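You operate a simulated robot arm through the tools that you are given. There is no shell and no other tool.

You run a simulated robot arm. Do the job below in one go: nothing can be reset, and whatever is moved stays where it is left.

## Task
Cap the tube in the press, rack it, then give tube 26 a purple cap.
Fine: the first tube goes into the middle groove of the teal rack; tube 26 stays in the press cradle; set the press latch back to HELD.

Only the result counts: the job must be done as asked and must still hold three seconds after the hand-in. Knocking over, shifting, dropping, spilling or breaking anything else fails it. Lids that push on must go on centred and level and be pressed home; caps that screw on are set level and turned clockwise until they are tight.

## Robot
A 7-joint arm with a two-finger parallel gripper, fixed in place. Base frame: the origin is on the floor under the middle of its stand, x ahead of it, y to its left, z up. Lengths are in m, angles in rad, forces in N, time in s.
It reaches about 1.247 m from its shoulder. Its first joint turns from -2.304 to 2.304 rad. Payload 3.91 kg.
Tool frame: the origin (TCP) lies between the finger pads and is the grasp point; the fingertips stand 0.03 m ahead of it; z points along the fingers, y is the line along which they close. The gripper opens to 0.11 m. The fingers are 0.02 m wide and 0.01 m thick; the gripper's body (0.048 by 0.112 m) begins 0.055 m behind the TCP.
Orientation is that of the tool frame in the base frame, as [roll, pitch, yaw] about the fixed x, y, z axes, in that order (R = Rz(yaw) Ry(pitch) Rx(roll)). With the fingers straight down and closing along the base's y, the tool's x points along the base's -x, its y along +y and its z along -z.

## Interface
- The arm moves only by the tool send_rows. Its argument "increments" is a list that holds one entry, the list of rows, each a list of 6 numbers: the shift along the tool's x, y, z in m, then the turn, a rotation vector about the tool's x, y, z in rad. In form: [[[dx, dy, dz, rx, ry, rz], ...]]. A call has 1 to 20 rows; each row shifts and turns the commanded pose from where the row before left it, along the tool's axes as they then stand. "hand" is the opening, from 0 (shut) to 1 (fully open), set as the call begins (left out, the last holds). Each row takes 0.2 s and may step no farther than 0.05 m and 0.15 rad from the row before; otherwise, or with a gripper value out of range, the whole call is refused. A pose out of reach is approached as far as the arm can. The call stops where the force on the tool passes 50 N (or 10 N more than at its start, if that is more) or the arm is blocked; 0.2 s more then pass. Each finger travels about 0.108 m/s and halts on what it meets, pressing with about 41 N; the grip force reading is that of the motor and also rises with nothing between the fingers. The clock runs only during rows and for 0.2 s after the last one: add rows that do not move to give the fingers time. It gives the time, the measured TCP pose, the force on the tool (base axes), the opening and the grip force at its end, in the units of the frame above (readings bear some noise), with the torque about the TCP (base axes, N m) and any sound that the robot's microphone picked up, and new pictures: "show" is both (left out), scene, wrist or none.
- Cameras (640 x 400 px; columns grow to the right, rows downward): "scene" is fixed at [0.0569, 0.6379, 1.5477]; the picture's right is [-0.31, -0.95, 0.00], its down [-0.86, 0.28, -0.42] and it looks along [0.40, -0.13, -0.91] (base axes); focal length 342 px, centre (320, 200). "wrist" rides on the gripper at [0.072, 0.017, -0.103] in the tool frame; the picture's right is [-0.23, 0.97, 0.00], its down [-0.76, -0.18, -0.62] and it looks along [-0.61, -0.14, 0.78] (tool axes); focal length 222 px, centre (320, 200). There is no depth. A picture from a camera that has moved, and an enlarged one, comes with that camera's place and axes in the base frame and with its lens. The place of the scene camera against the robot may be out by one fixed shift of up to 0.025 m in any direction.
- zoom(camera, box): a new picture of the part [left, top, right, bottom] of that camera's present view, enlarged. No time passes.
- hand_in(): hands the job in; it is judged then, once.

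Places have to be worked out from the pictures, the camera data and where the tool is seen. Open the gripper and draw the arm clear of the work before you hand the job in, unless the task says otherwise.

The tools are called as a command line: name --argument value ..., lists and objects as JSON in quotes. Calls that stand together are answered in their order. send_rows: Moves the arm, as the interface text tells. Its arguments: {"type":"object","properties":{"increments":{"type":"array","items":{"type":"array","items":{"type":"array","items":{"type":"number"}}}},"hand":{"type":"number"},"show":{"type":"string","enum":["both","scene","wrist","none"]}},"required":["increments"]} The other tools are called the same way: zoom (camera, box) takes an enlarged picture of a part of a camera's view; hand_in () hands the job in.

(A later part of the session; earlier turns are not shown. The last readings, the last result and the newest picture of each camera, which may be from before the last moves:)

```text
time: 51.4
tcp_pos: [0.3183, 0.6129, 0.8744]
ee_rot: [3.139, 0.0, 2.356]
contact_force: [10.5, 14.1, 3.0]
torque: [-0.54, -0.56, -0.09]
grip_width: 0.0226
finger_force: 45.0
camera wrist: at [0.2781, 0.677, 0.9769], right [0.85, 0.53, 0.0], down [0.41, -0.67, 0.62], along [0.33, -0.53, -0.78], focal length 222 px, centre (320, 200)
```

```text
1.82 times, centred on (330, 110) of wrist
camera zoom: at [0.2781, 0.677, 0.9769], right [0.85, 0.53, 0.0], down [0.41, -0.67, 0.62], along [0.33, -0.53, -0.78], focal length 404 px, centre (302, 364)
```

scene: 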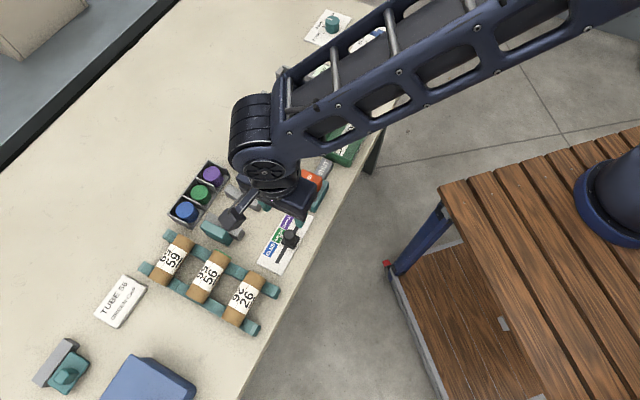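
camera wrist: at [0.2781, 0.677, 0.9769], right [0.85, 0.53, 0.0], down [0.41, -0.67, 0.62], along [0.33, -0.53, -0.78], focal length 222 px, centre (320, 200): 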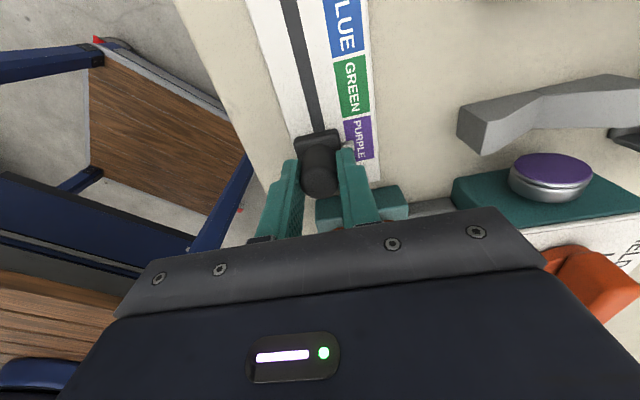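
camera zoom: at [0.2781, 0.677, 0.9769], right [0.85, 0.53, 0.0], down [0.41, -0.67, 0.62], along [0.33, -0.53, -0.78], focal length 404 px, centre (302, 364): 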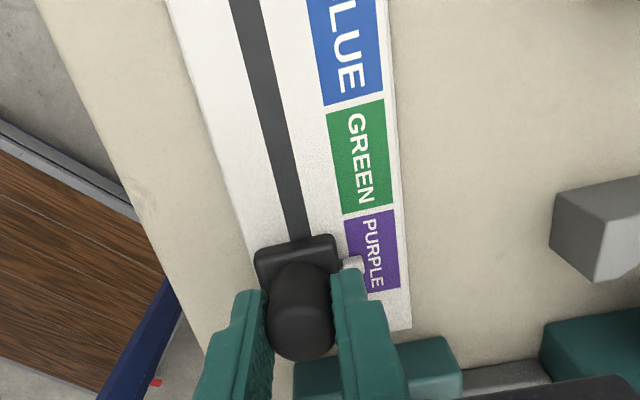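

The pointer is alongside PURPLE and the ram carries a purple cap. Release and rise to verify.

send_rows --increments '[[[0, 0, 0, 0, 0, 0], [0, 0, 0, 0, 0, 0], [0, 0, -0.03, 0, 0, 0], [0, 0, -0.04, 0, 0, 0], [0, 0, -0.04, 0, 0, 0], [0, 0, -0.02, 0, 0, 0], [0, 0, 0, 0, 0, 0]]]' --hand 0.5 --show "both"

zoom --camera "wrist" --box '[240, 0, 480, 200]'

zoom --camera "scene" --box '[140, 180, 340, 340]'

```text
time: 53.0
tcp_pos: [0.3183, 0.6135, 1.0022]
ee_rot: [3.141, 0.001, 2.357]
contact_force: [-0.5, 0.4, 0.1]
torque: [0.02, 0.01, -0.01]
grip_width: 0.0549
finger_force: 0.2
camera wrist: at [0.2787, 0.6771, 1.106], right [0.85, 0.53, 0.0], down [0.41, -0.66, 0.62], along [0.33, -0.53, -0.78], focal length 222 px, centre (320, 200)
```

scene: 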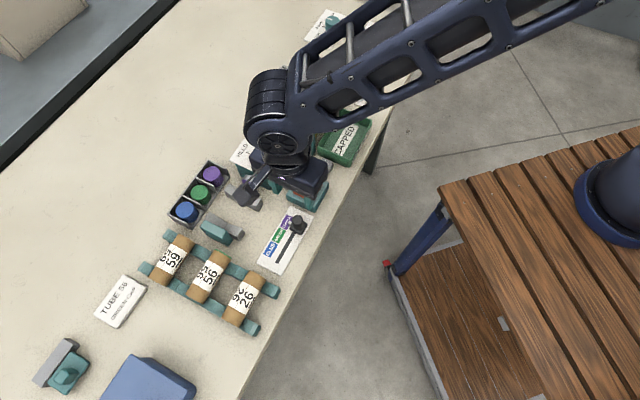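
wrist: 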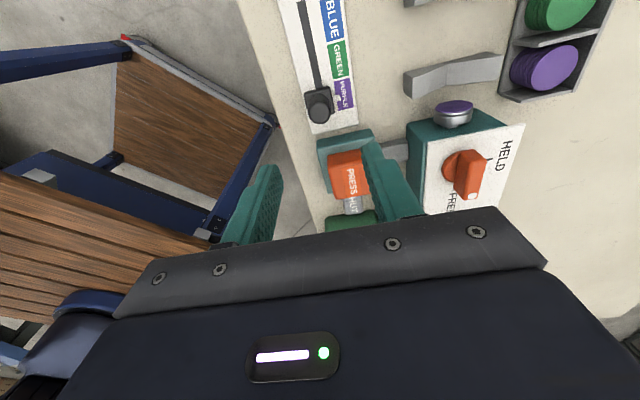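

```text
2.00 times, centred on (360, 100) of wrist
camera zoom: at [0.2787, 0.6771, 1.106], right [0.85, 0.53, 0.0], down [0.41, -0.66, 0.62], along [0.33, -0.53, -0.78], focal length 444 px, centre (240, 400)
```

zoom: 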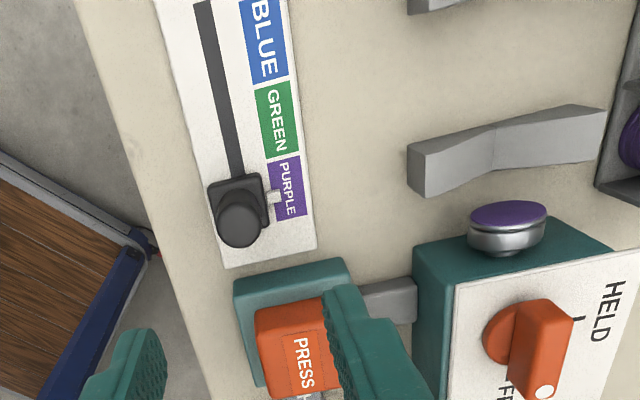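

```text
2.50 times, centred on (240, 260) of scene
camera zoom: at [0.0569, 0.6379, 1.5477], right [-0.31, -0.95, 0.0], down [-0.86, 0.28, -0.42], along [0.4, -0.13, -0.91], focal length 856 px, centre (520, 50)
```

zoom: 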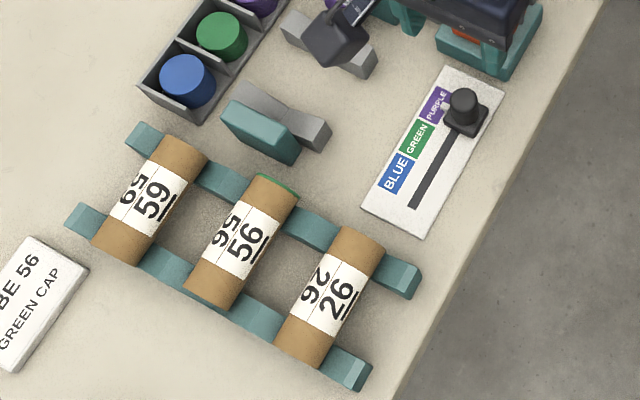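

Slider is at PURPLE. Now move over tube 26 (centre ≈[0.198, 0.756]) to pick it up.

send_rows --increments '[[[0.0463, 0.0039, 0, 0, 0, 0], [0.0463, 0.0039, 0, 0, 0, 0], [0.0463, 0.0039, 0, 0, 0, 0], [0.0463, 0.0039, 0, 0, 0, 0], [0, 0, 0.03, 0, 0, 0], [0, 0, 0, 0, 0, 0], [0, 0, 0, 0, 0, 0]]]' --hand 0.62 --show "both"

zoom --camera "wrist" --box '[200, 30, 480, 205]'

```text
time: 54.6
tcp_pos: [0.1967, 0.7543, 0.976]
ee_rot: [3.141, -0.001, 2.356]
contact_force: [-0.2, 0.0, 0.1]
torque: [0.02, -0.01, 0.0]
grip_width: 0.0684
finger_force: 0.0
camera wrist: at [0.1571, 0.8188, 1.0777], right [0.85, 0.53, 0.0], down [0.41, -0.66, 0.62], along [0.33, -0.53, -0.78], focal length 222 px, centre (320, 200)
```

scene: 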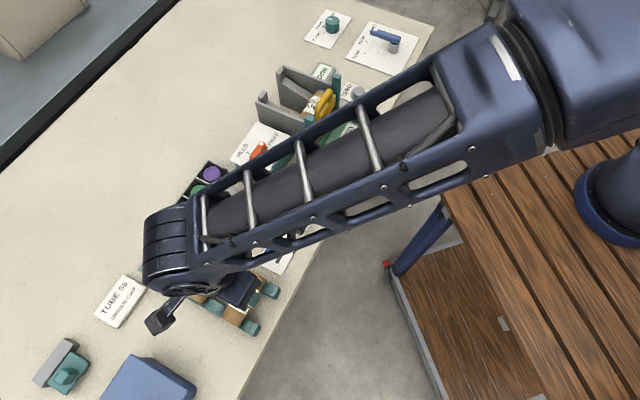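
wrist: 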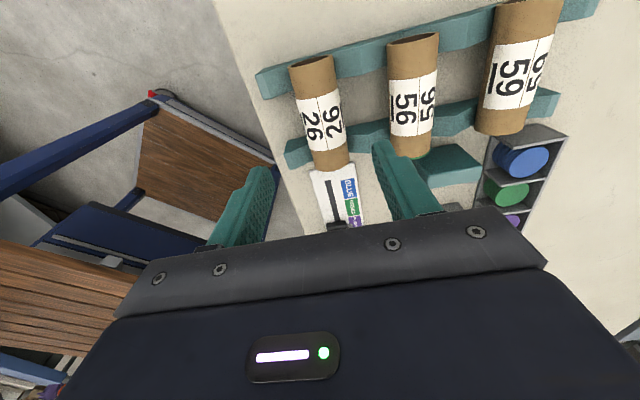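

```text
2.29 times, centred on (340, 118) of wrist
camera zoom: at [0.1571, 0.8188, 1.0777], right [0.85, 0.53, 0.0], down [0.41, -0.66, 0.62], along [0.33, -0.53, -0.78], focal length 508 px, centre (274, 389)
```

zoom: 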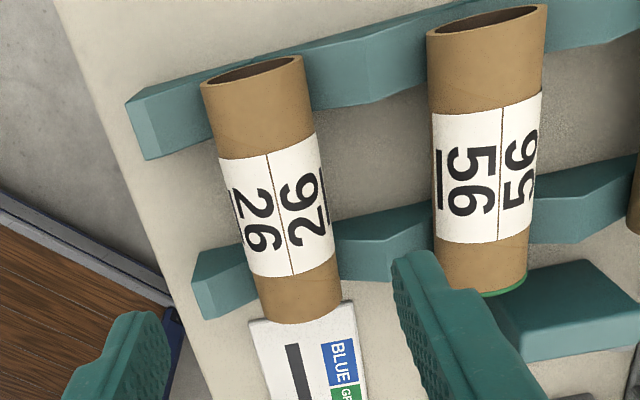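

Tube 26's axis is at x+y≈0.955, so I shift 2.8 mm along tool +y and descend around it.

send_rows --increments '[[[0, 0.0028, 0.03, 0, 0, 0], [0, 0, 0.03, 0, 0, 0], [0, 0, 0.03, 0, 0, 0], [0, 0, 0.018, 0, 0, 0], [0, 0, 0, 0, 0, 0], [0, 0, 0, 0, 0, 0]]]' --show "wrist"

zoom --camera "wrist" --box '[200, 60, 440, 240]'

```text
time: 56.0
tcp_pos: [0.1991, 0.7555, 0.8687]
ee_rot: [3.141, 0.002, 2.356]
contact_force: [0.2, 0.1, -0.6]
torque: [-0.01, -0.01, 0.02]
grip_width: 0.0679
finger_force: 0.1
camera wrist: at [0.1584, 0.8194, 0.9714], right [0.85, 0.53, 0.0], down [0.41, -0.66, 0.62], along [0.33, -0.53, -0.78], focal length 222 px, centre (320, 200)
```

wrist: 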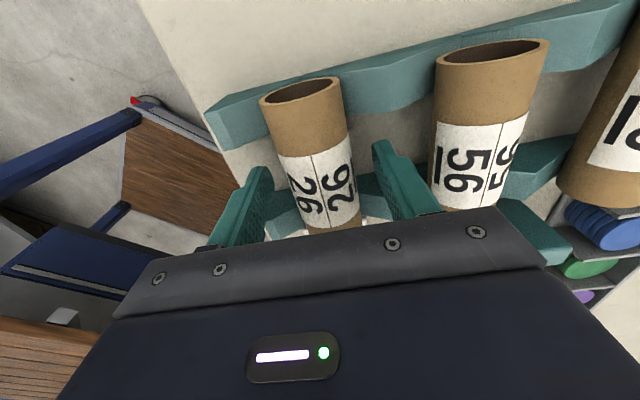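

```text
2.22 times, centred on (320, 150) of wrist
camera zoom: at [0.1584, 0.8194, 0.9714], right [0.85, 0.53, 0.0], down [0.41, -0.66, 0.62], along [0.33, -0.53, -0.78], focal length 494 px, centre (320, 311)
```

zoom: 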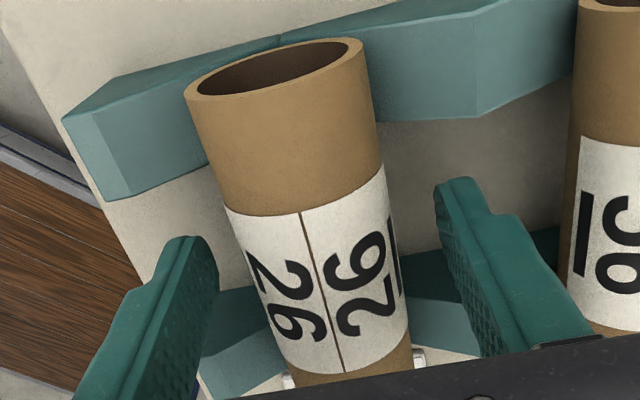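

Well centred. Lower about 10 mm to the axis height and grip.

send_rows --increments '[[[0, 0, 0.0095, 0, 0, 0], [0, 0, 0, 0, 0, 0]]]' --show "none"

send_rows --increments '[[[0, 0, 0, 0, 0, 0], [0, 0, 0, 0, 0, 0], [0, 0, 0, 0, 0, 0], [0, 0, 0, 0, 0, 0]]]' --hand 0.2 --show "wrist"

```text
time: 56.6
tcp_pos: [0.1985, 0.7566, 0.8582]
ee_rot: [-3.141, -0.001, 2.355]
contact_force: [0.5, -0.2, -0.9]
torque: [-0.02, 0.02, 0.01]
grip_width: 0.0684
finger_force: 0.1
```

```text
time: 57.6
tcp_pos: [0.1987, 0.7559, 0.8586]
ee_rot: [3.141, 0.0, 2.356]
contact_force: [1.1, 0.2, 1.3]
torque: [0.03, 0.01, -0.03]
grip_width: 0.0385
finger_force: 40.9
camera wrist: at [0.1585, 0.82, 0.9614], right [0.85, 0.53, 0.0], down [0.41, -0.66, 0.62], along [0.33, -0.53, -0.78], focal length 222 px, centre (320, 200)
```

wrist: 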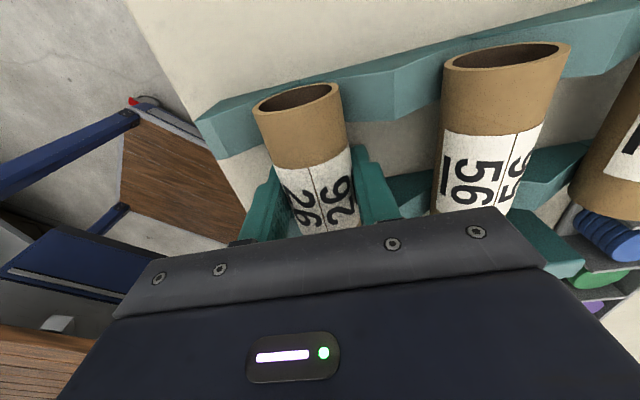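

Tube 26 is gripped cleanly. Lift it straight up.

send_rows --increments '[[[0, 0, -0.01, 0, 0, 0], [0, 0, -0.02, 0, 0, 0], [0, 0, -0.03, 0, 0, 0], [0, 0, -0.04, 0, 0, 0], [0, 0, -0.04, 0, 0, 0], [0, 0, 0, 0, 0, 0]]]' --show "both"

zoom --camera "wrist" --box '[200, 60, 440, 240]'

```text
time: 59.0
tcp_pos: [0.198, 0.7558, 0.998]
ee_rot: [-3.141, 0.0, 2.356]
contact_force: [-0.3, -0.2, -0.5]
torque: [0.0, 0.03, 0.0]
grip_width: 0.0385
finger_force: 40.9
camera wrist: at [0.1587, 0.8209, 1.1009], right [0.85, 0.53, 0.0], down [0.41, -0.66, 0.62], along [0.33, -0.53, -0.78], focal length 222 px, centre (320, 200)
```

scene: 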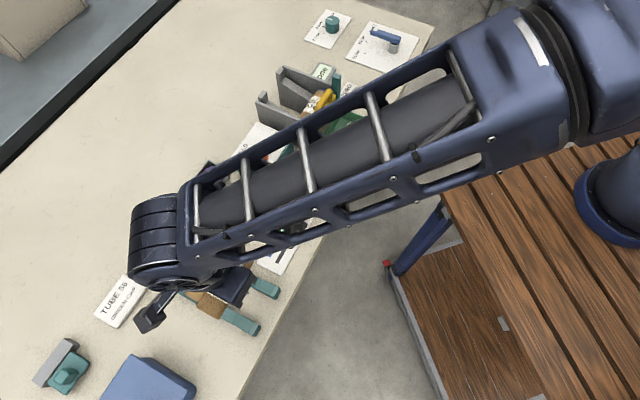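
wrist: 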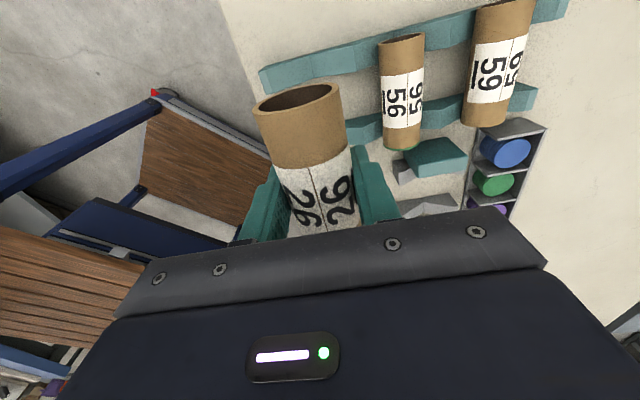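

```text
2.22 times, centred on (320, 150) of wrist
camera zoom: at [0.1587, 0.8209, 1.1009], right [0.85, 0.53, 0.0], down [0.41, -0.66, 0.62], along [0.33, -0.53, -0.78], focal length 494 px, centre (320, 311)
```

zoom: 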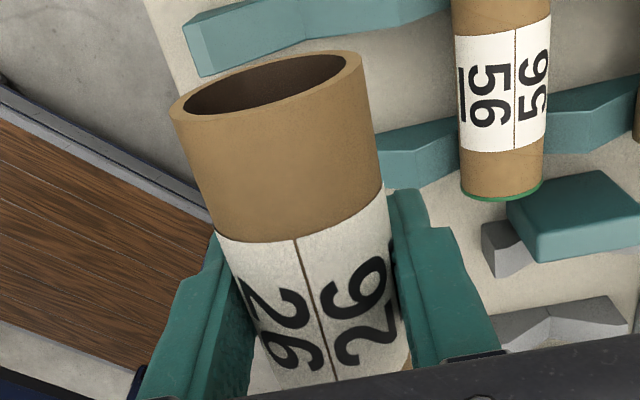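

Comparing the rim position with tube 56's grip, tube 26 extends about 5 mm further toward the stop end, so I'll place it with the TCP about 7 mm nearer the ram (target ≈[0.395, 0.737]). Carry it over the cradle.

send_rows --increments '[[[-0.0305, 0.0253, 0, 0, 0, 0], [-0.0305, 0.0253, 0, 0, 0, 0], [-0.0305, 0.0253, 0, 0, 0, 0], [-0.0305, 0.0253, 0, 0, 0, 0], [-0.0305, 0.0253, 0, 0, 0, 0], [0, 0, 0.03, 0, 0, 0], [0, 0, 0.02, 0, 0, 0], [0, 0, 0, 0, 0, 0], [0, 0, 0, 0, 0, 0]]]' --show "both"

zoom --camera "wrist" --box '[200, 40, 440, 240]'

zoom --camera "scene" --box '[170, 130, 320, 260]'

```text
time: 61.0
tcp_pos: [0.3971, 0.7408, 0.9456]
ee_rot: [-3.141, 0.0, 2.356]
contact_force: [-0.5, -0.1, -0.3]
torque: [-0.03, 0.03, 0.02]
grip_width: 0.0386
finger_force: 40.8
camera wrist: at [0.3575, 0.8046, 1.0491], right [0.85, 0.53, 0.0], down [0.41, -0.66, 0.62], along [0.33, -0.53, -0.78], focal length 222 px, centre (320, 200)
```

scene: 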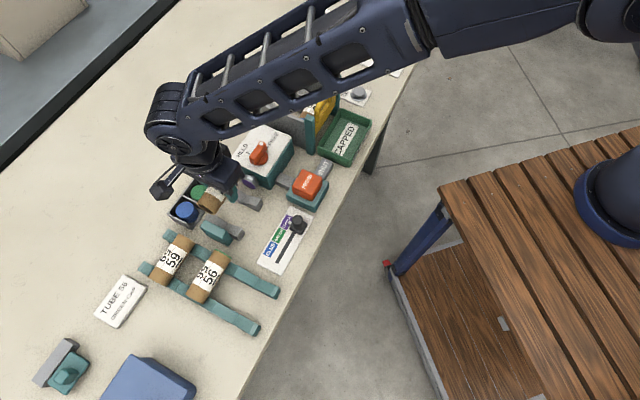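
wrist: 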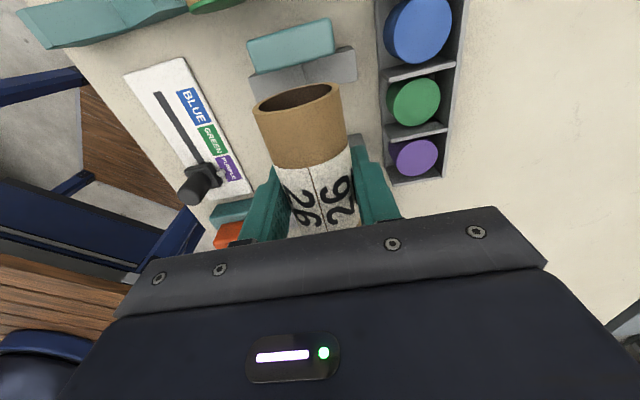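

```text
2.00 times, centred on (320, 140) of wrist
camera zoom: at [0.3575, 0.8046, 1.0491], right [0.85, 0.53, 0.0], down [0.41, -0.66, 0.62], along [0.33, -0.53, -0.78], focal length 444 px, centre (320, 320)
```

zoom: 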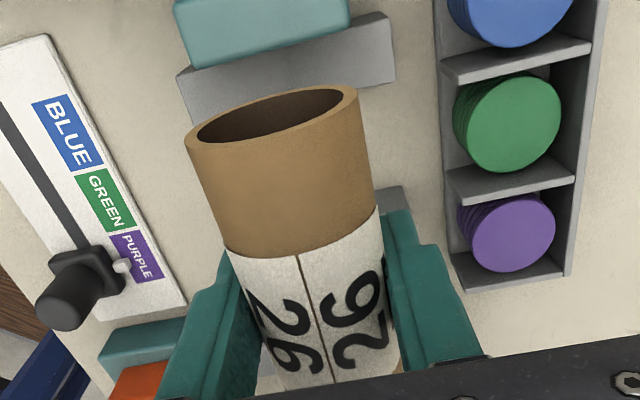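

```text
3.08 times, centred on (245, 195) of scene
camera zoom: at [0.0569, 0.6379, 1.5477], right [-0.31, -0.95, 0.0], down [-0.86, 0.28, -0.42], along [0.4, -0.13, -0.91], focal length 1054 px, centre (551, 215)
```

zoom: 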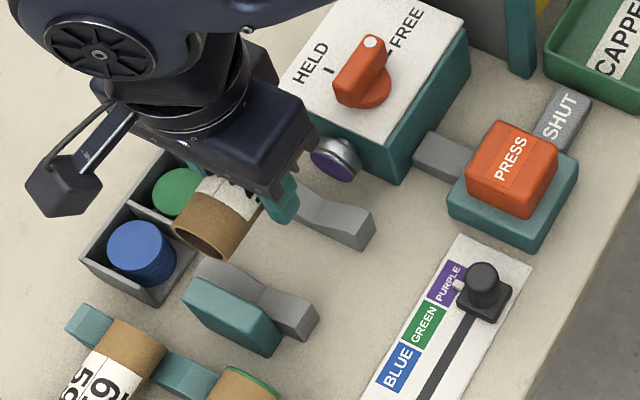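

I'm about 3.5 mm off in tool +y from the cradle axis (x+y should be 1.1325). Correct and lower part-way, then check clearance to the stop.

send_rows --increments '[[[-0.001, -0.0035, 0.02, 0, 0, 0], [0, 0, 0.025, 0, 0, 0], [0, 0, 0.015, 0, 0, 0], [0, 0, 0, 0, 0, 0], [0, 0, 0, 0, 0, 0]]]' --show "both"

zoom --camera "wrist" --box '[200, 40, 440, 240]'

zoom --camera "scene" --box '[170, 130, 320, 260]'

```text
time: 62.2
tcp_pos: [0.394, 0.7378, 0.8864]
ee_rot: [-3.141, 0.0, 2.356]
contact_force: [0.0, -0.2, -0.6]
torque: [-0.01, -0.02, 0.0]
grip_width: 0.0384
finger_force: 40.9
camera wrist: at [0.3546, 0.8015, 0.9895], right [0.85, 0.53, 0.0], down [0.41, -0.66, 0.62], along [0.33, -0.53, -0.78], focal length 222 px, centre (320, 200)
```

scene: 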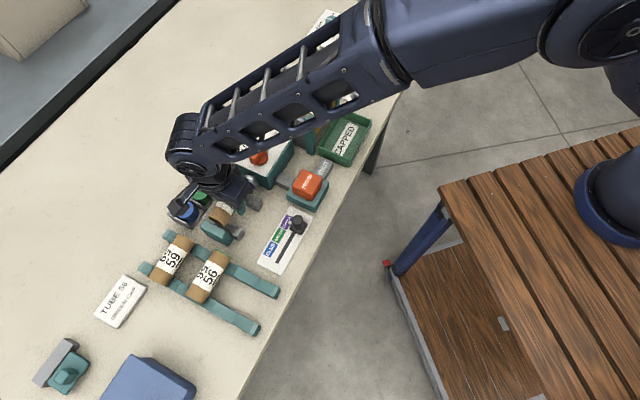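
wrist: 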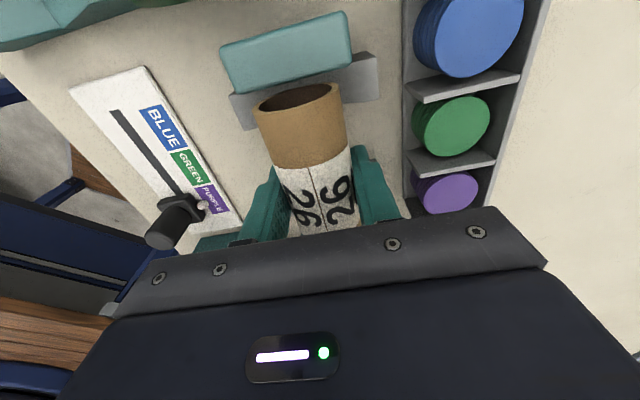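

```text
2.00 times, centred on (320, 140) of wrist
camera zoom: at [0.3546, 0.8015, 0.9895], right [0.85, 0.53, 0.0], down [0.41, -0.66, 0.62], along [0.33, -0.53, -0.78], focal length 444 px, centre (320, 320)
```

zoom: 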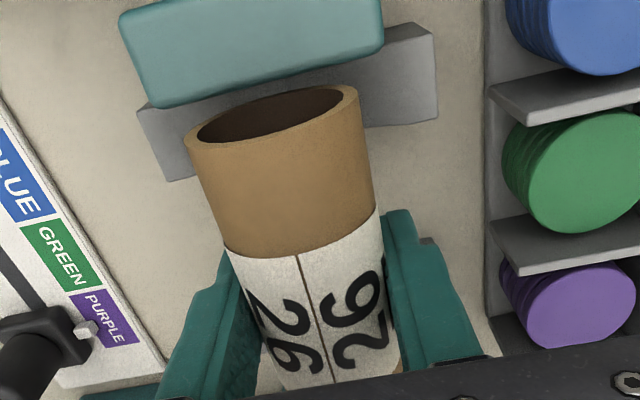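

```text
3.08 times, centred on (245, 195) of scene
camera zoom: at [0.0569, 0.6379, 1.5477], right [-0.31, -0.95, 0.0], down [-0.86, 0.28, -0.42], along [0.4, -0.13, -0.91], focal length 1054 px, centre (551, 215)
```

zoom: 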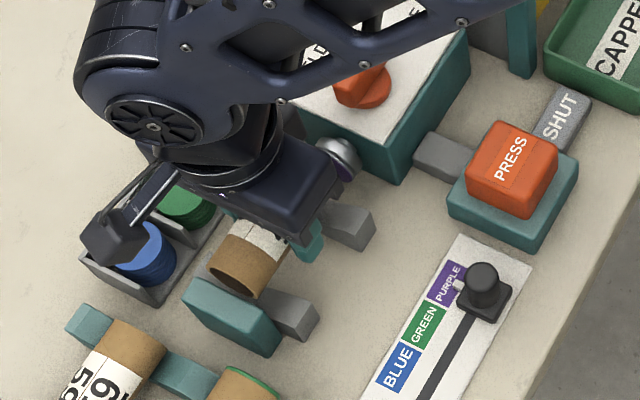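

Aligned (x+y≈1.132, p≈0.243) with clearance to the stop. Lower toward the cradle slowly.

send_rows --increments '[[[0, 0, 0.01, 0, 0, 0], [0, 0, 0.008, 0, 0, 0], [0, 0, 0.004, 0, 0, 0], [0, 0, 0.003, 0, 0, 0], [0, 0, 0, 0, 0, 0]]]' --show "wrist"

```text
time: 63.4
tcp_pos: [0.3952, 0.7355, 0.8609]
ee_rot: [3.141, 0.0, 2.356]
contact_force: [-0.6, 0.0, -0.8]
torque: [-0.01, 0.01, 0.01]
grip_width: 0.0382
finger_force: 40.9
camera wrist: at [0.3555, 0.7996, 0.9654], right [0.85, 0.53, 0.0], down [0.41, -0.66, 0.62], along [0.33, -0.53, -0.78], focal length 222 px, centre (320, 200)
```

wrist: 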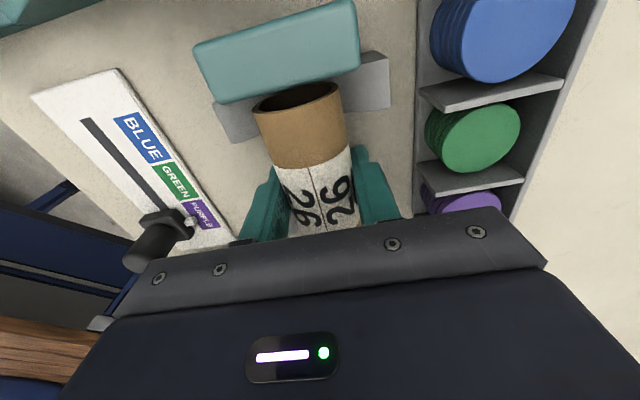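

Let me check the gap to the stop before the final lowering.

zoom --camera "wrist" --box '[190, 40, 390, 200]'

```text
2.50 times, centred on (290, 120) of wrist
camera zoom: at [0.3555, 0.7996, 0.9654], right [0.85, 0.53, 0.0], down [0.41, -0.66, 0.62], along [0.33, -0.53, -0.78], focal length 555 px, centre (395, 400)
```

zoom: 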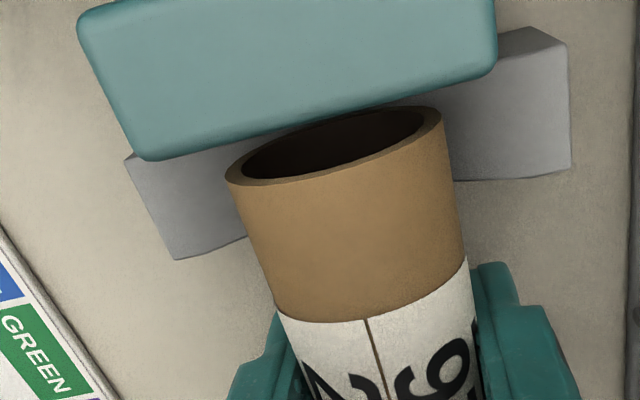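

There's roughly a 4–6 mm gap to the stop; I'll shift 2 mm toward it and lower to contact.

send_rows --increments '[[[0.002, 0, 0, 0, 0, 0], [0, 0, 0.002, 0, 0, 0], [0, 0, 0.002, 0, 0, 0], [0, 0, 0, 0, 0, 0]]]' --show "none"

```text
time: 64.4
tcp_pos: [0.3945, 0.7369, 0.8581]
ee_rot: [3.139, -0.001, 2.358]
contact_force: [1.7, 3.0, 8.4]
torque: [-0.02, 0.05, -0.03]
grip_width: 0.0385
finger_force: 41.0
```

Light, even contact (8 N, no torque): seated level. Open the fingers.

send_rows --increments '[[[0, 0, 0, 0, 0, 0], [0, 0, 0, 0, 0, 0], [0, 0, 0, 0, 0, 0]]]' --hand 0.62 --show "none"

send_rows --increments '[[[0, 0, -0.02, 0, 0, 0], [0, 0, -0.03, 0, 0, 0], [0, 0, -0.04, 0, 0, 0], [0, 0, -0.05, 0, 0, 0], [0, 0, -0.02, 0, 0, 0], [0, 0, 0, 0, 0, 0]]]' --show "both"

zoom --camera "wrist" --box '[230, 20, 450, 200]'

zoom --camera "scene" --box '[170, 130, 320, 260]'

```text
time: 65.2
tcp_pos: [0.3932, 0.7374, 0.8577]
ee_rot: [3.14, 0.001, 2.354]
contact_force: [-0.7, -0.1, 0.5]
torque: [0.0, -0.01, -0.03]
grip_width: 0.0681
finger_force: 0.0
```

```text
time: 66.6
tcp_pos: [0.3925, 0.7388, 1.0186]
ee_rot: [-3.142, 0.0, 2.358]
contact_force: [0.0, -0.4, -1.1]
torque: [0.0, -0.03, -0.01]
grip_width: 0.0682
finger_force: 0.0
camera wrist: at [0.3526, 0.8022, 1.1213], right [0.85, 0.53, 0.0], down [0.41, -0.66, 0.62], along [0.33, -0.53, -0.78], focal length 222 px, centre (320, 200)
```

scene: 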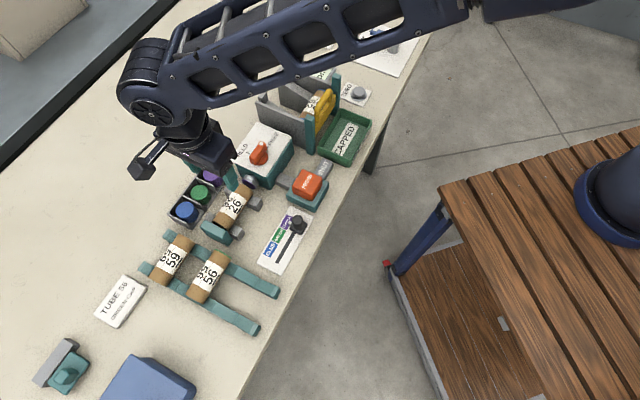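
wrist: 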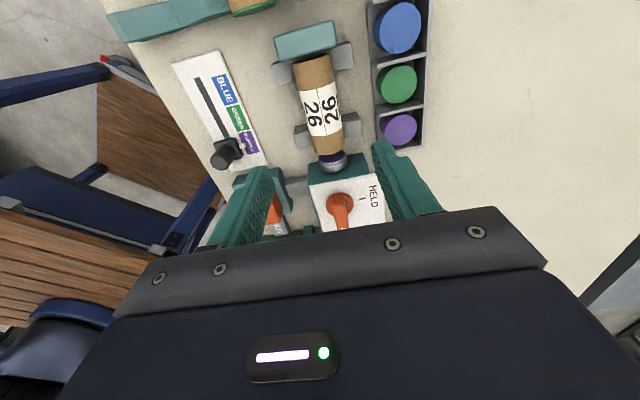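

```text
2.22 times, centred on (340, 110) of wrist
camera zoom: at [0.3526, 0.8022, 1.1213], right [0.85, 0.53, 0.0], down [0.41, -0.66, 0.62], along [0.33, -0.53, -0.78], focal length 494 px, centre (276, 400)
```

zoom: 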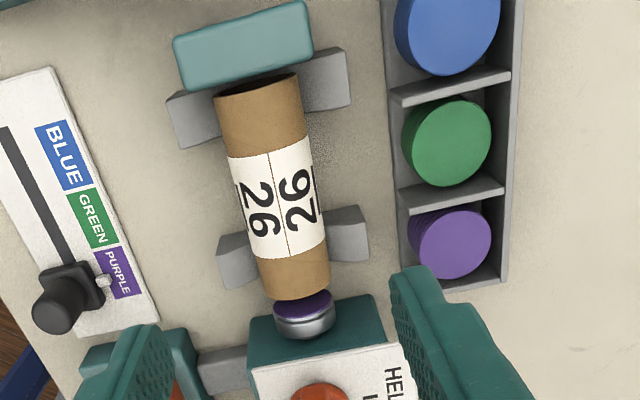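

```text
3.08 times, centred on (245, 195) of scene
camera zoom: at [0.0569, 0.6379, 1.5477], right [-0.31, -0.95, 0.0], down [-0.86, 0.28, -0.42], along [0.4, -0.13, -0.91], focal length 1054 px, centre (551, 215)
```

zoom: 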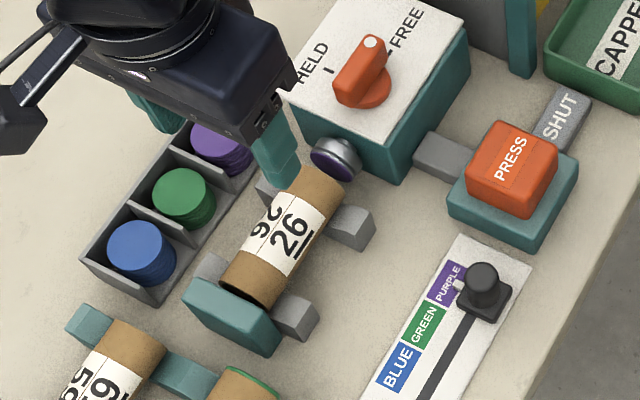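

Tube 26 is seated in the cradle, the ram has a purple cap and the latch is FREE. Close the fingers and move over the PRESS button.

send_rows --increments '[[[-0.0296, -0.0301, 0, 0, 0, 0], [-0.0296, -0.0301, 0, 0, 0, 0], [-0.0296, -0.0301, 0, 0, 0, 0], [-0.0296, -0.0301, 0, 0, 0, 0], [0, 0, 0.03, 0, 0, 0], [0, 0, 0.026, 0, 0, 0], [0, 0, 0, 0, 0, 0]]]' --hand 0 --show "wrist"

```text
time: 68.2
tcp_pos: [0.3914, 0.566, 0.9644]
ee_rot: [-3.141, 0.0, 2.356]
contact_force: [0.1, -0.1, -0.7]
torque: [-0.03, 0.02, 0.02]
grip_width: 0.0001
finger_force: 37.6
camera wrist: at [0.3519, 0.6302, 1.0673], right [0.85, 0.53, 0.0], down [0.41, -0.66, 0.62], along [0.33, -0.53, -0.78], focal length 222 px, centre (320, 200)
```

wrist: 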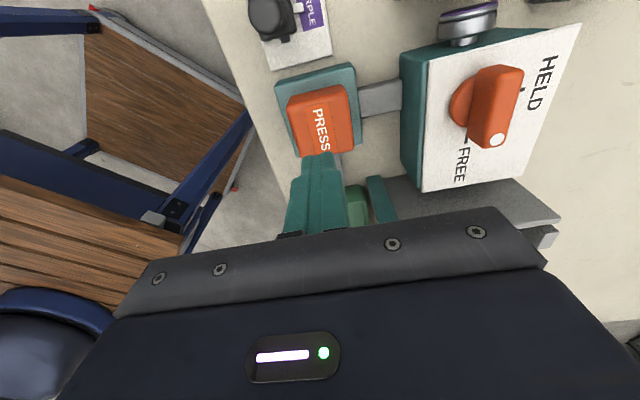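

Over the button; small correction and press down to the same depth as before (TCP z≈0.892).

send_rows --increments '[[[0.002, 0.002, 0.03, 0, 0, 0], [0, 0, 0.02, 0, 0, 0], [0, 0, 0.008, 0, 0, 0], [0, 0, 0.004, 0, 0, 0], [0, 0, 0.004, 0, 0, 0], [0, 0, 0.003, 0, 0, 0], [0, 0, 0.003, 0, 0, 0], [0, 0, 0, 0, 0, 0], [0, 0, 0, 0, 0, 0], [0, 0, 0, 0, 0, 0]]]' --show "both"

zoom --camera "scene" --box '[190, 140, 310, 250]'

```text
time: 70.4
tcp_pos: [0.3909, 0.5687, 0.8902]
ee_rot: [3.141, -0.002, 2.357]
contact_force: [4.0, 3.5, 7.6]
torque: [0.05, -0.09, 0.02]
grip_width: 0.0001
finger_force: 38.1
heard: click
camera wrist: at [0.3511, 0.6339, 0.9935], right [0.85, 0.53, 0.0], down [0.41, -0.66, 0.62], along [0.33, -0.53, -0.78], focal length 222 px, centre (320, 200)
```

scene: 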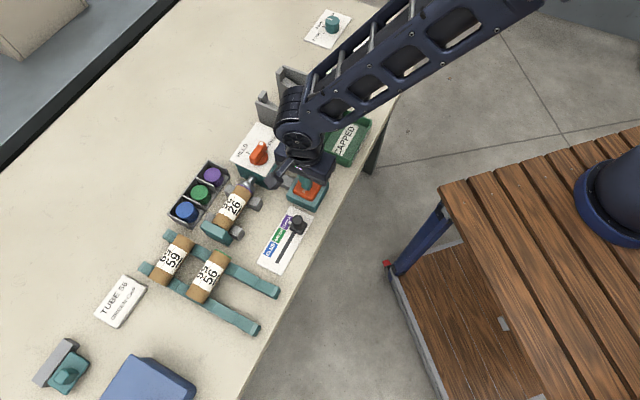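
wrist: 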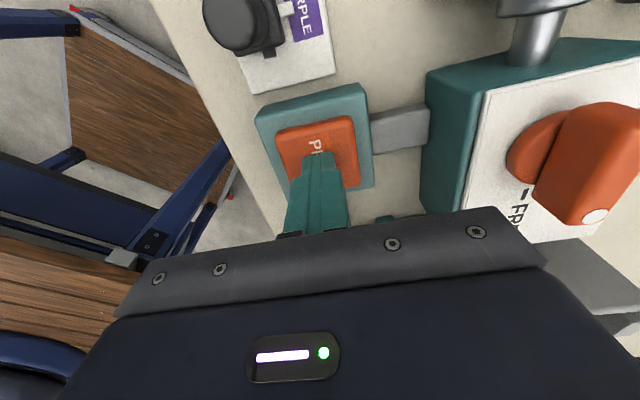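

```text
3.64 times, centred on (250, 195) of scene
camera zoom: at [0.0569, 0.6379, 1.5477], right [-0.31, -0.95, 0.0], down [-0.86, 0.28, -0.42], along [0.4, -0.13, -0.91], focal length 1245 px, centre (574, 218)
```

zoom: 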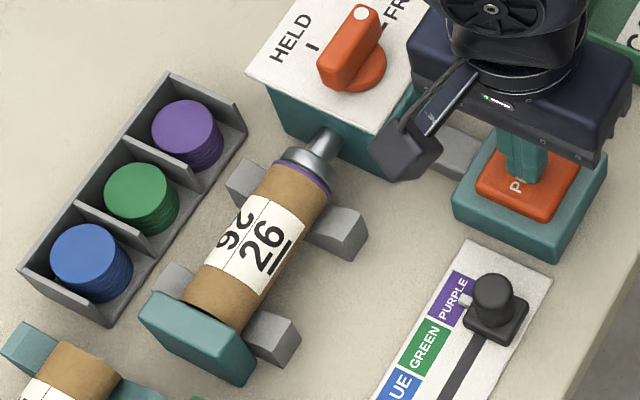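

Click heard; the ram is pressing the purple cap onto tube 26. Release the button and check.

send_rows --increments '[[[0, 0, 0, 0, 0, 0], [0, 0, 0, 0, 0, 0], [0, 0, -0.01, 0, 0, 0], [0, 0, -0.02, 0, 0, 0], [0, 0, -0.04, 0, 0, 0], [0, 0, -0.05, 0, 0, 0], [0, 0, -0.03, 0, 0, 0], [0, 0, 0, 0, 0, 0], [0, 0, 0, 0, 0, 0]]]' --show "both"

zoom --camera "scene" --box '[190, 140, 310, 250]'

```text
time: 72.4
tcp_pos: [0.3918, 0.5693, 1.0402]
ee_rot: [-3.141, -0.001, 2.357]
contact_force: [0.2, -0.2, -0.1]
torque: [0.02, -0.01, 0.02]
grip_width: 0.0003
finger_force: 37.6
camera wrist: at [0.3522, 0.6339, 1.1419], right [0.85, 0.53, 0.0], down [0.41, -0.66, 0.62], along [0.33, -0.53, -0.78], focal length 222 px, centre (320, 200)
```

scene: 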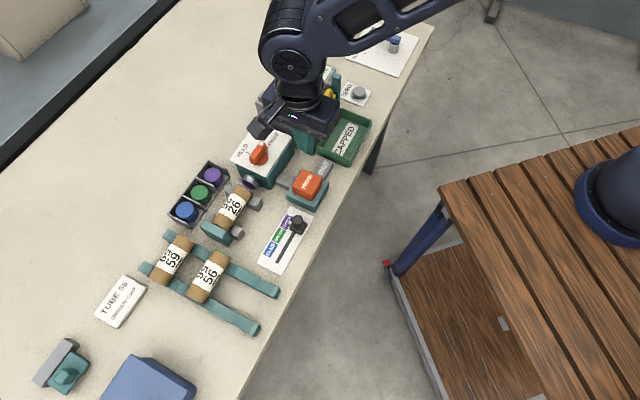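
wrist: 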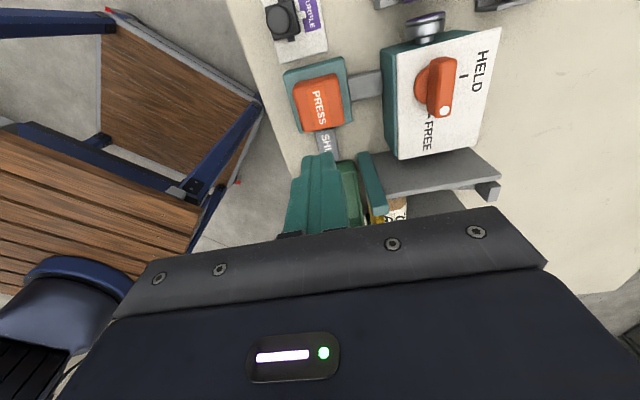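

```text
3.64 times, centred on (250, 195) of scene
camera zoom: at [0.0569, 0.6379, 1.5477], right [-0.31, -0.95, 0.0], down [-0.86, 0.28, -0.42], along [0.4, -0.13, -0.91], focal length 1245 px, centre (574, 218)
```

zoom: 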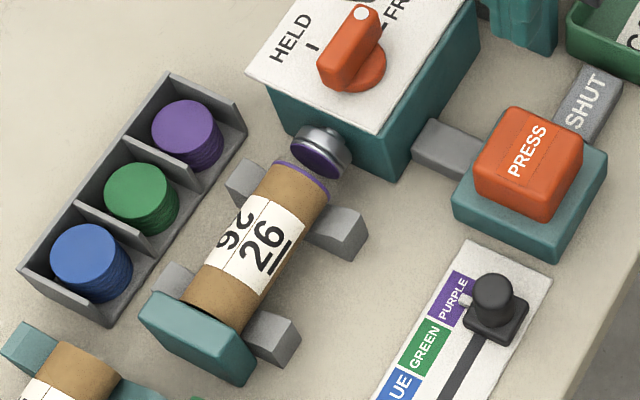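

Tube 26 now shows a purple cap rim and the ram has retracted. Now set the latch back to HELD: move over the knob, aligned with its bar (about −41°).

send_rows --increments '[[[0, 0.0391, 0, 0, 0, 0], [0, 0.0391, 0, 0, 0, 0], [0, 0.0391, 0, 0, 0, 0], [0, 0, 0, 0, 0, -0.069], [0, 0, 0.03, 0, 0, 0], [0, 0, 0.03, 0, 0, 0], [0, 0, 0, 0, 0, 0], [0, 0, 0, 0, 0, 0]]]' --hand 0.45 --show "both"

zoom --camera "wrist" --box '[220, 60, 420, 230]'

```text
time: 74.2
tcp_pos: [0.4749, 0.6532, 0.9796]
ee_rot: [3.14, -0.001, 2.424]
contact_force: [-0.1, 0.6, -0.7]
torque: [0.0, -0.02, 0.01]
grip_width: 0.0495
finger_force: 0.0
camera wrist: at [0.4304, 0.7148, 1.0833], right [0.81, 0.59, 0.0], down [0.46, -0.63, 0.62], along [0.36, -0.51, -0.78], focal length 222 px, centre (320, 200)
```

scene: 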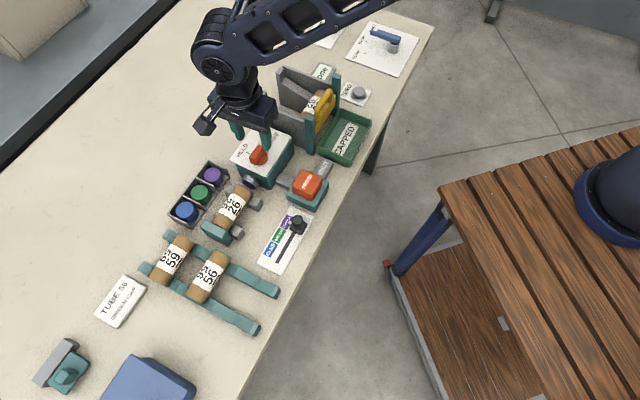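
wrist: 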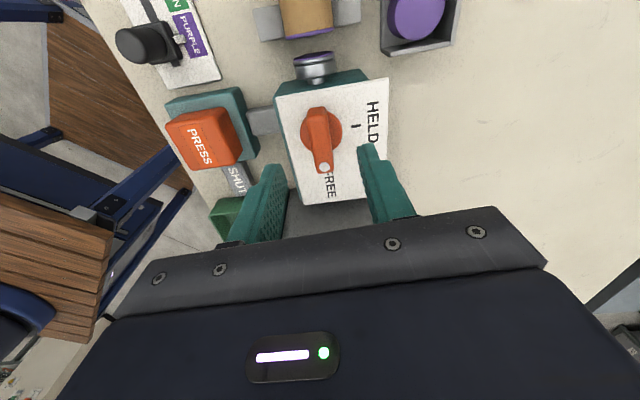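

```text
2.35 times, centred on (320, 145) of wrist
camera zoom: at [0.4304, 0.7148, 1.0833], right [0.81, 0.59, 0.0], down [0.46, -0.63, 0.62], along [0.36, -0.51, -0.78], focal length 523 px, centre (320, 329)
```

zoom: 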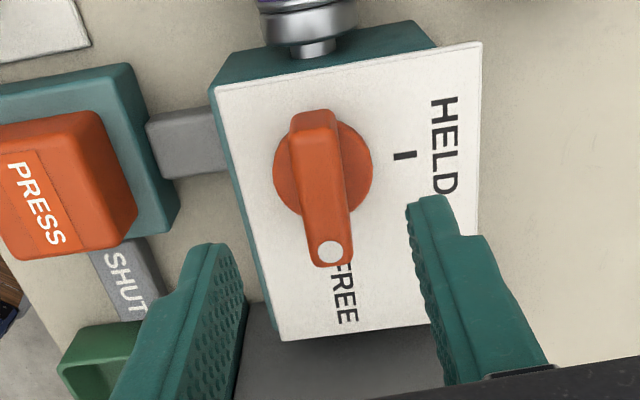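

The bar is centred between the fingers to within 1 mm. Descend to grip height.

send_rows --increments '[[[0, 0, 0.025, 0, 0, 0], [0, 0, 0.015, 0, 0, 0], [0, 0, 0.009, 0, 0, 0], [0, 0, 0, 0, 0, 0], [0, 0, 0, 0, 0, 0]]]' --show "none"

send_rows --increments '[[[0, 0, 0, 0, 0, 0], [0, 0, 0, 0, 0, 0], [0, 0, 0, 0, 0, 0]]]' --hand 0 --show "wrist"

```text
time: 75.4
tcp_pos: [0.4744, 0.6534, 0.9299]
ee_rot: [3.141, 0.001, 2.422]
contact_force: [0.0, 0.3, 0.8]
torque: [0.03, 0.0, 0.02]
grip_width: 0.0496
finger_force: 0.1
```

```text
time: 76.2
tcp_pos: [0.4749, 0.6544, 0.9302]
ee_rot: [3.142, -0.001, 2.424]
contact_force: [4.3, 5.9, -1.5]
torque: [0.04, -0.16, -0.05]
grip_width: 0.016
finger_force: 45.0
camera wrist: at [0.4308, 0.7151, 1.0325], right [0.81, 0.59, 0.0], down [0.46, -0.63, 0.62], along [0.36, -0.51, -0.78], focal length 222 px, centre (320, 200)
```

wrist: 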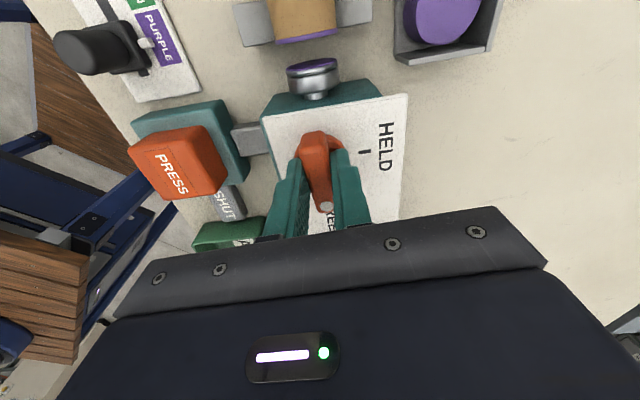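

Gripped with little side load. Turn counter‑clockwise (seen from above) in small steps toward HELD.

send_rows --increments '[[[0, 0, 0, 0, 0, -0.08], [0, 0, 0, 0, 0, -0.08], [0, 0, 0, 0, 0, -0.08], [0, 0, 0, 0, 0, -0.08], [0, 0, 0, 0, 0, 0]]]' --show "none"

```text
time: 77.4
tcp_pos: [0.4752, 0.6536, 0.9288]
ee_rot: [-3.138, 0.0, 2.744]
contact_force: [-14.6, -20.1, -7.1]
torque: [-0.27, -0.43, -0.06]
grip_width: 0.0157
finger_force: 45.3
```

Some side load; shift 2 mm along tool −y and continue turning.

send_rows --increments '[[[0, -0.002, 0, 0, 0, 0], [0, 0, 0, 0, 0, -0.08], [0, 0, 0, 0, 0, -0.08], [0, 0, 0, 0, 0, -0.08], [0, 0, 0, 0, 0, -0.08], [0, 0, 0, 0, 0, 0]]]' --show "none"

```text
time: 78.8
tcp_pos: [0.4741, 0.6522, 0.9287]
ee_rot: [-3.141, -0.001, 3.067]
contact_force: [-5.0, 16.3, -34.1]
torque: [0.52, -0.26, 0.04]
grip_width: 0.0161
finger_force: 44.9
```

There's a vertical load (−34 N) and a little +y; ease the command 2 mm down and 1.5 mm in y before continuing.

send_rows --increments '[[[0, 0.0015, 0.002, 0, 0, 0], [0, 0, 0, 0, 0, 0]]]' --show "none"

```text
time: 79.4
tcp_pos: [0.4737, 0.6526, 0.9298]
ee_rot: [-3.14, 0.0, 3.064]
contact_force: [-11.1, -10.3, -9.3]
torque: [0.01, 1.49, -0.04]
grip_width: 0.0158
finger_force: 44.9
```

send_rows --increments '[[[0, 0, 0, 0, 0, -0.08], [0, 0, 0, 0, 0, -0.08], [0, 0, 0, 0, 0, -0.08], [0, 0, 0, 0, 0, -0.08], [0, 0, 0, 0, 0, 0]]]' --show "wrist"

```text
time: 80.6
tcp_pos: [0.4745, 0.6521, 0.9289]
ee_rot: [-3.14, -0.002, -2.898]
contact_force: [-6.4, -16.6, 11.3]
torque: [-0.2, 0.72, -0.01]
grip_width: 0.0157
finger_force: 44.9
stopped in row 5: the force on the tool passed its limit at 51 N (the readings are from after the stop); the commanded pose is now the measured one
camera wrist: at [0.3996, 0.6518, 1.0327], right [-0.01, 1.0, 0.0], down [0.78, 0.01, 0.62], along [0.62, 0.01, -0.78], focal length 222 px, centre (320, 200)
```

wrist: 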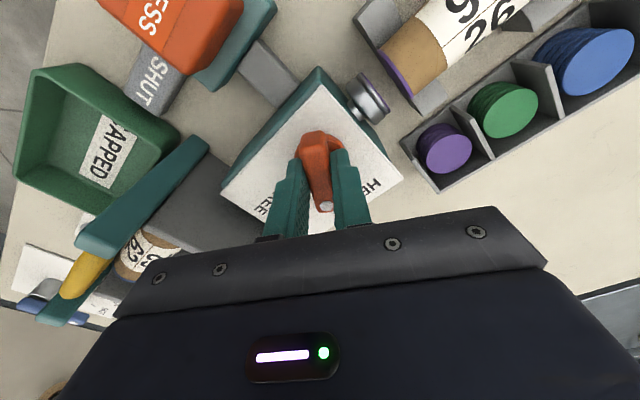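

The force limit tripped briefly, and the commanded pose was reset to the measured one. The bar is at about +14°; continue the turn gently toward +40°.

send_rows --increments '[[[0, -0.0008, 0, 0, 0, -0.04], [0, 0, 0, 0, 0, -0.05], [0, 0, 0, 0, 0, -0.05], [0, 0, 0, 0, 0, -0.05], [0, 0, 0, 0, 0, 0]]]' --show "none"

```text
time: 81.8
tcp_pos: [0.475, 0.6511, 0.9293]
ee_rot: [-3.14, 0.0, -2.706]
contact_force: [-9.3, -18.9, 25.2]
torque: [-0.18, -0.03, 0.0]
grip_width: 0.0157
finger_force: 45.4
```

Residual load (−9, −19, +25 N): ease the command accordingly and then continue turning.

send_rows --increments '[[[0.001, -0.0012, -0.0018, 0, 0, 0], [0, 0, 0, 0, 0, 0]]]' --show "none"

```text
time: 82.4
tcp_pos: [0.4746, 0.6515, 0.9299]
ee_rot: [-3.141, -0.001, -2.707]
contact_force: [-6.6, 7.7, 1.7]
torque: [0.97, -1.09, 0.05]
grip_width: 0.0157
finger_force: 45.2
```

Loads are low now. Turn the remaining ≈0.27 rad to HELD.

send_rows --increments '[[[0, 0, 0, 0, 0, -0.06], [0, 0, 0, 0, 0, -0.06], [0, 0, 0, 0, 0, -0.06], [0, 0, 0, 0, 0, -0.06], [0, 0, 0, 0, 0, -0.035], [0, 0, 0, 0, 0, 0]]]' --show "wrist"

zoom --camera "wrist" --box '[190, 60, 430, 240]'

```text
time: 83.8
tcp_pos: [0.4741, 0.6506, 0.9296]
ee_rot: [-3.141, -0.003, -2.434]
contact_force: [-2.0, 18.8, -15.3]
torque: [1.21, -0.49, 0.06]
grip_width: 0.0161
finger_force: 45.4
camera wrist: at [0.4085, 0.6176, 1.0328], right [-0.46, 0.89, 0.0], down [0.69, 0.36, 0.62], along [0.55, 0.29, -0.78], focal length 222 px, centre (320, 200)
```

wrist: 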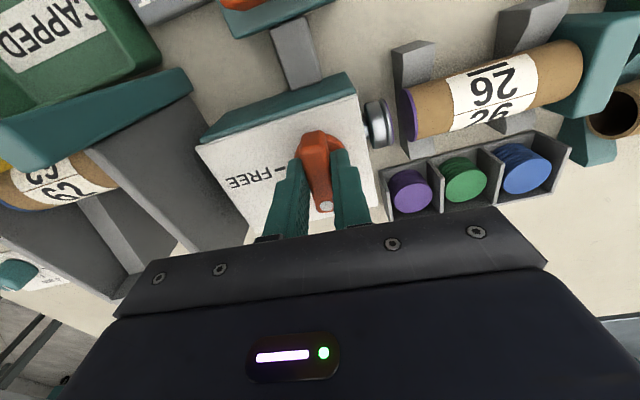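

```text
2.22 times, centred on (310, 150) of wrist
camera zoom: at [0.4085, 0.6176, 1.0328], right [-0.46, 0.89, 0.0], down [0.69, 0.36, 0.62], along [0.55, 0.29, -0.78], focal length 494 px, centre (342, 311)
```

zoom: 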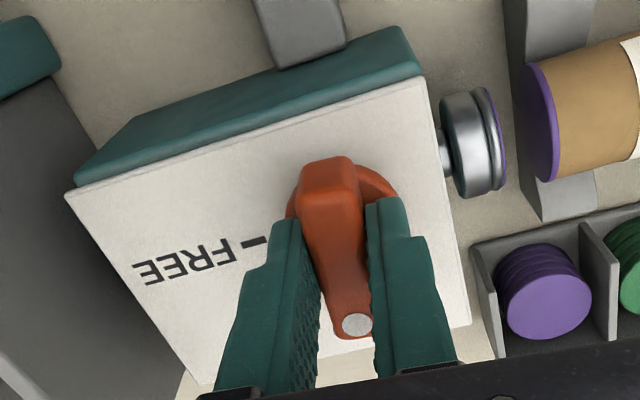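

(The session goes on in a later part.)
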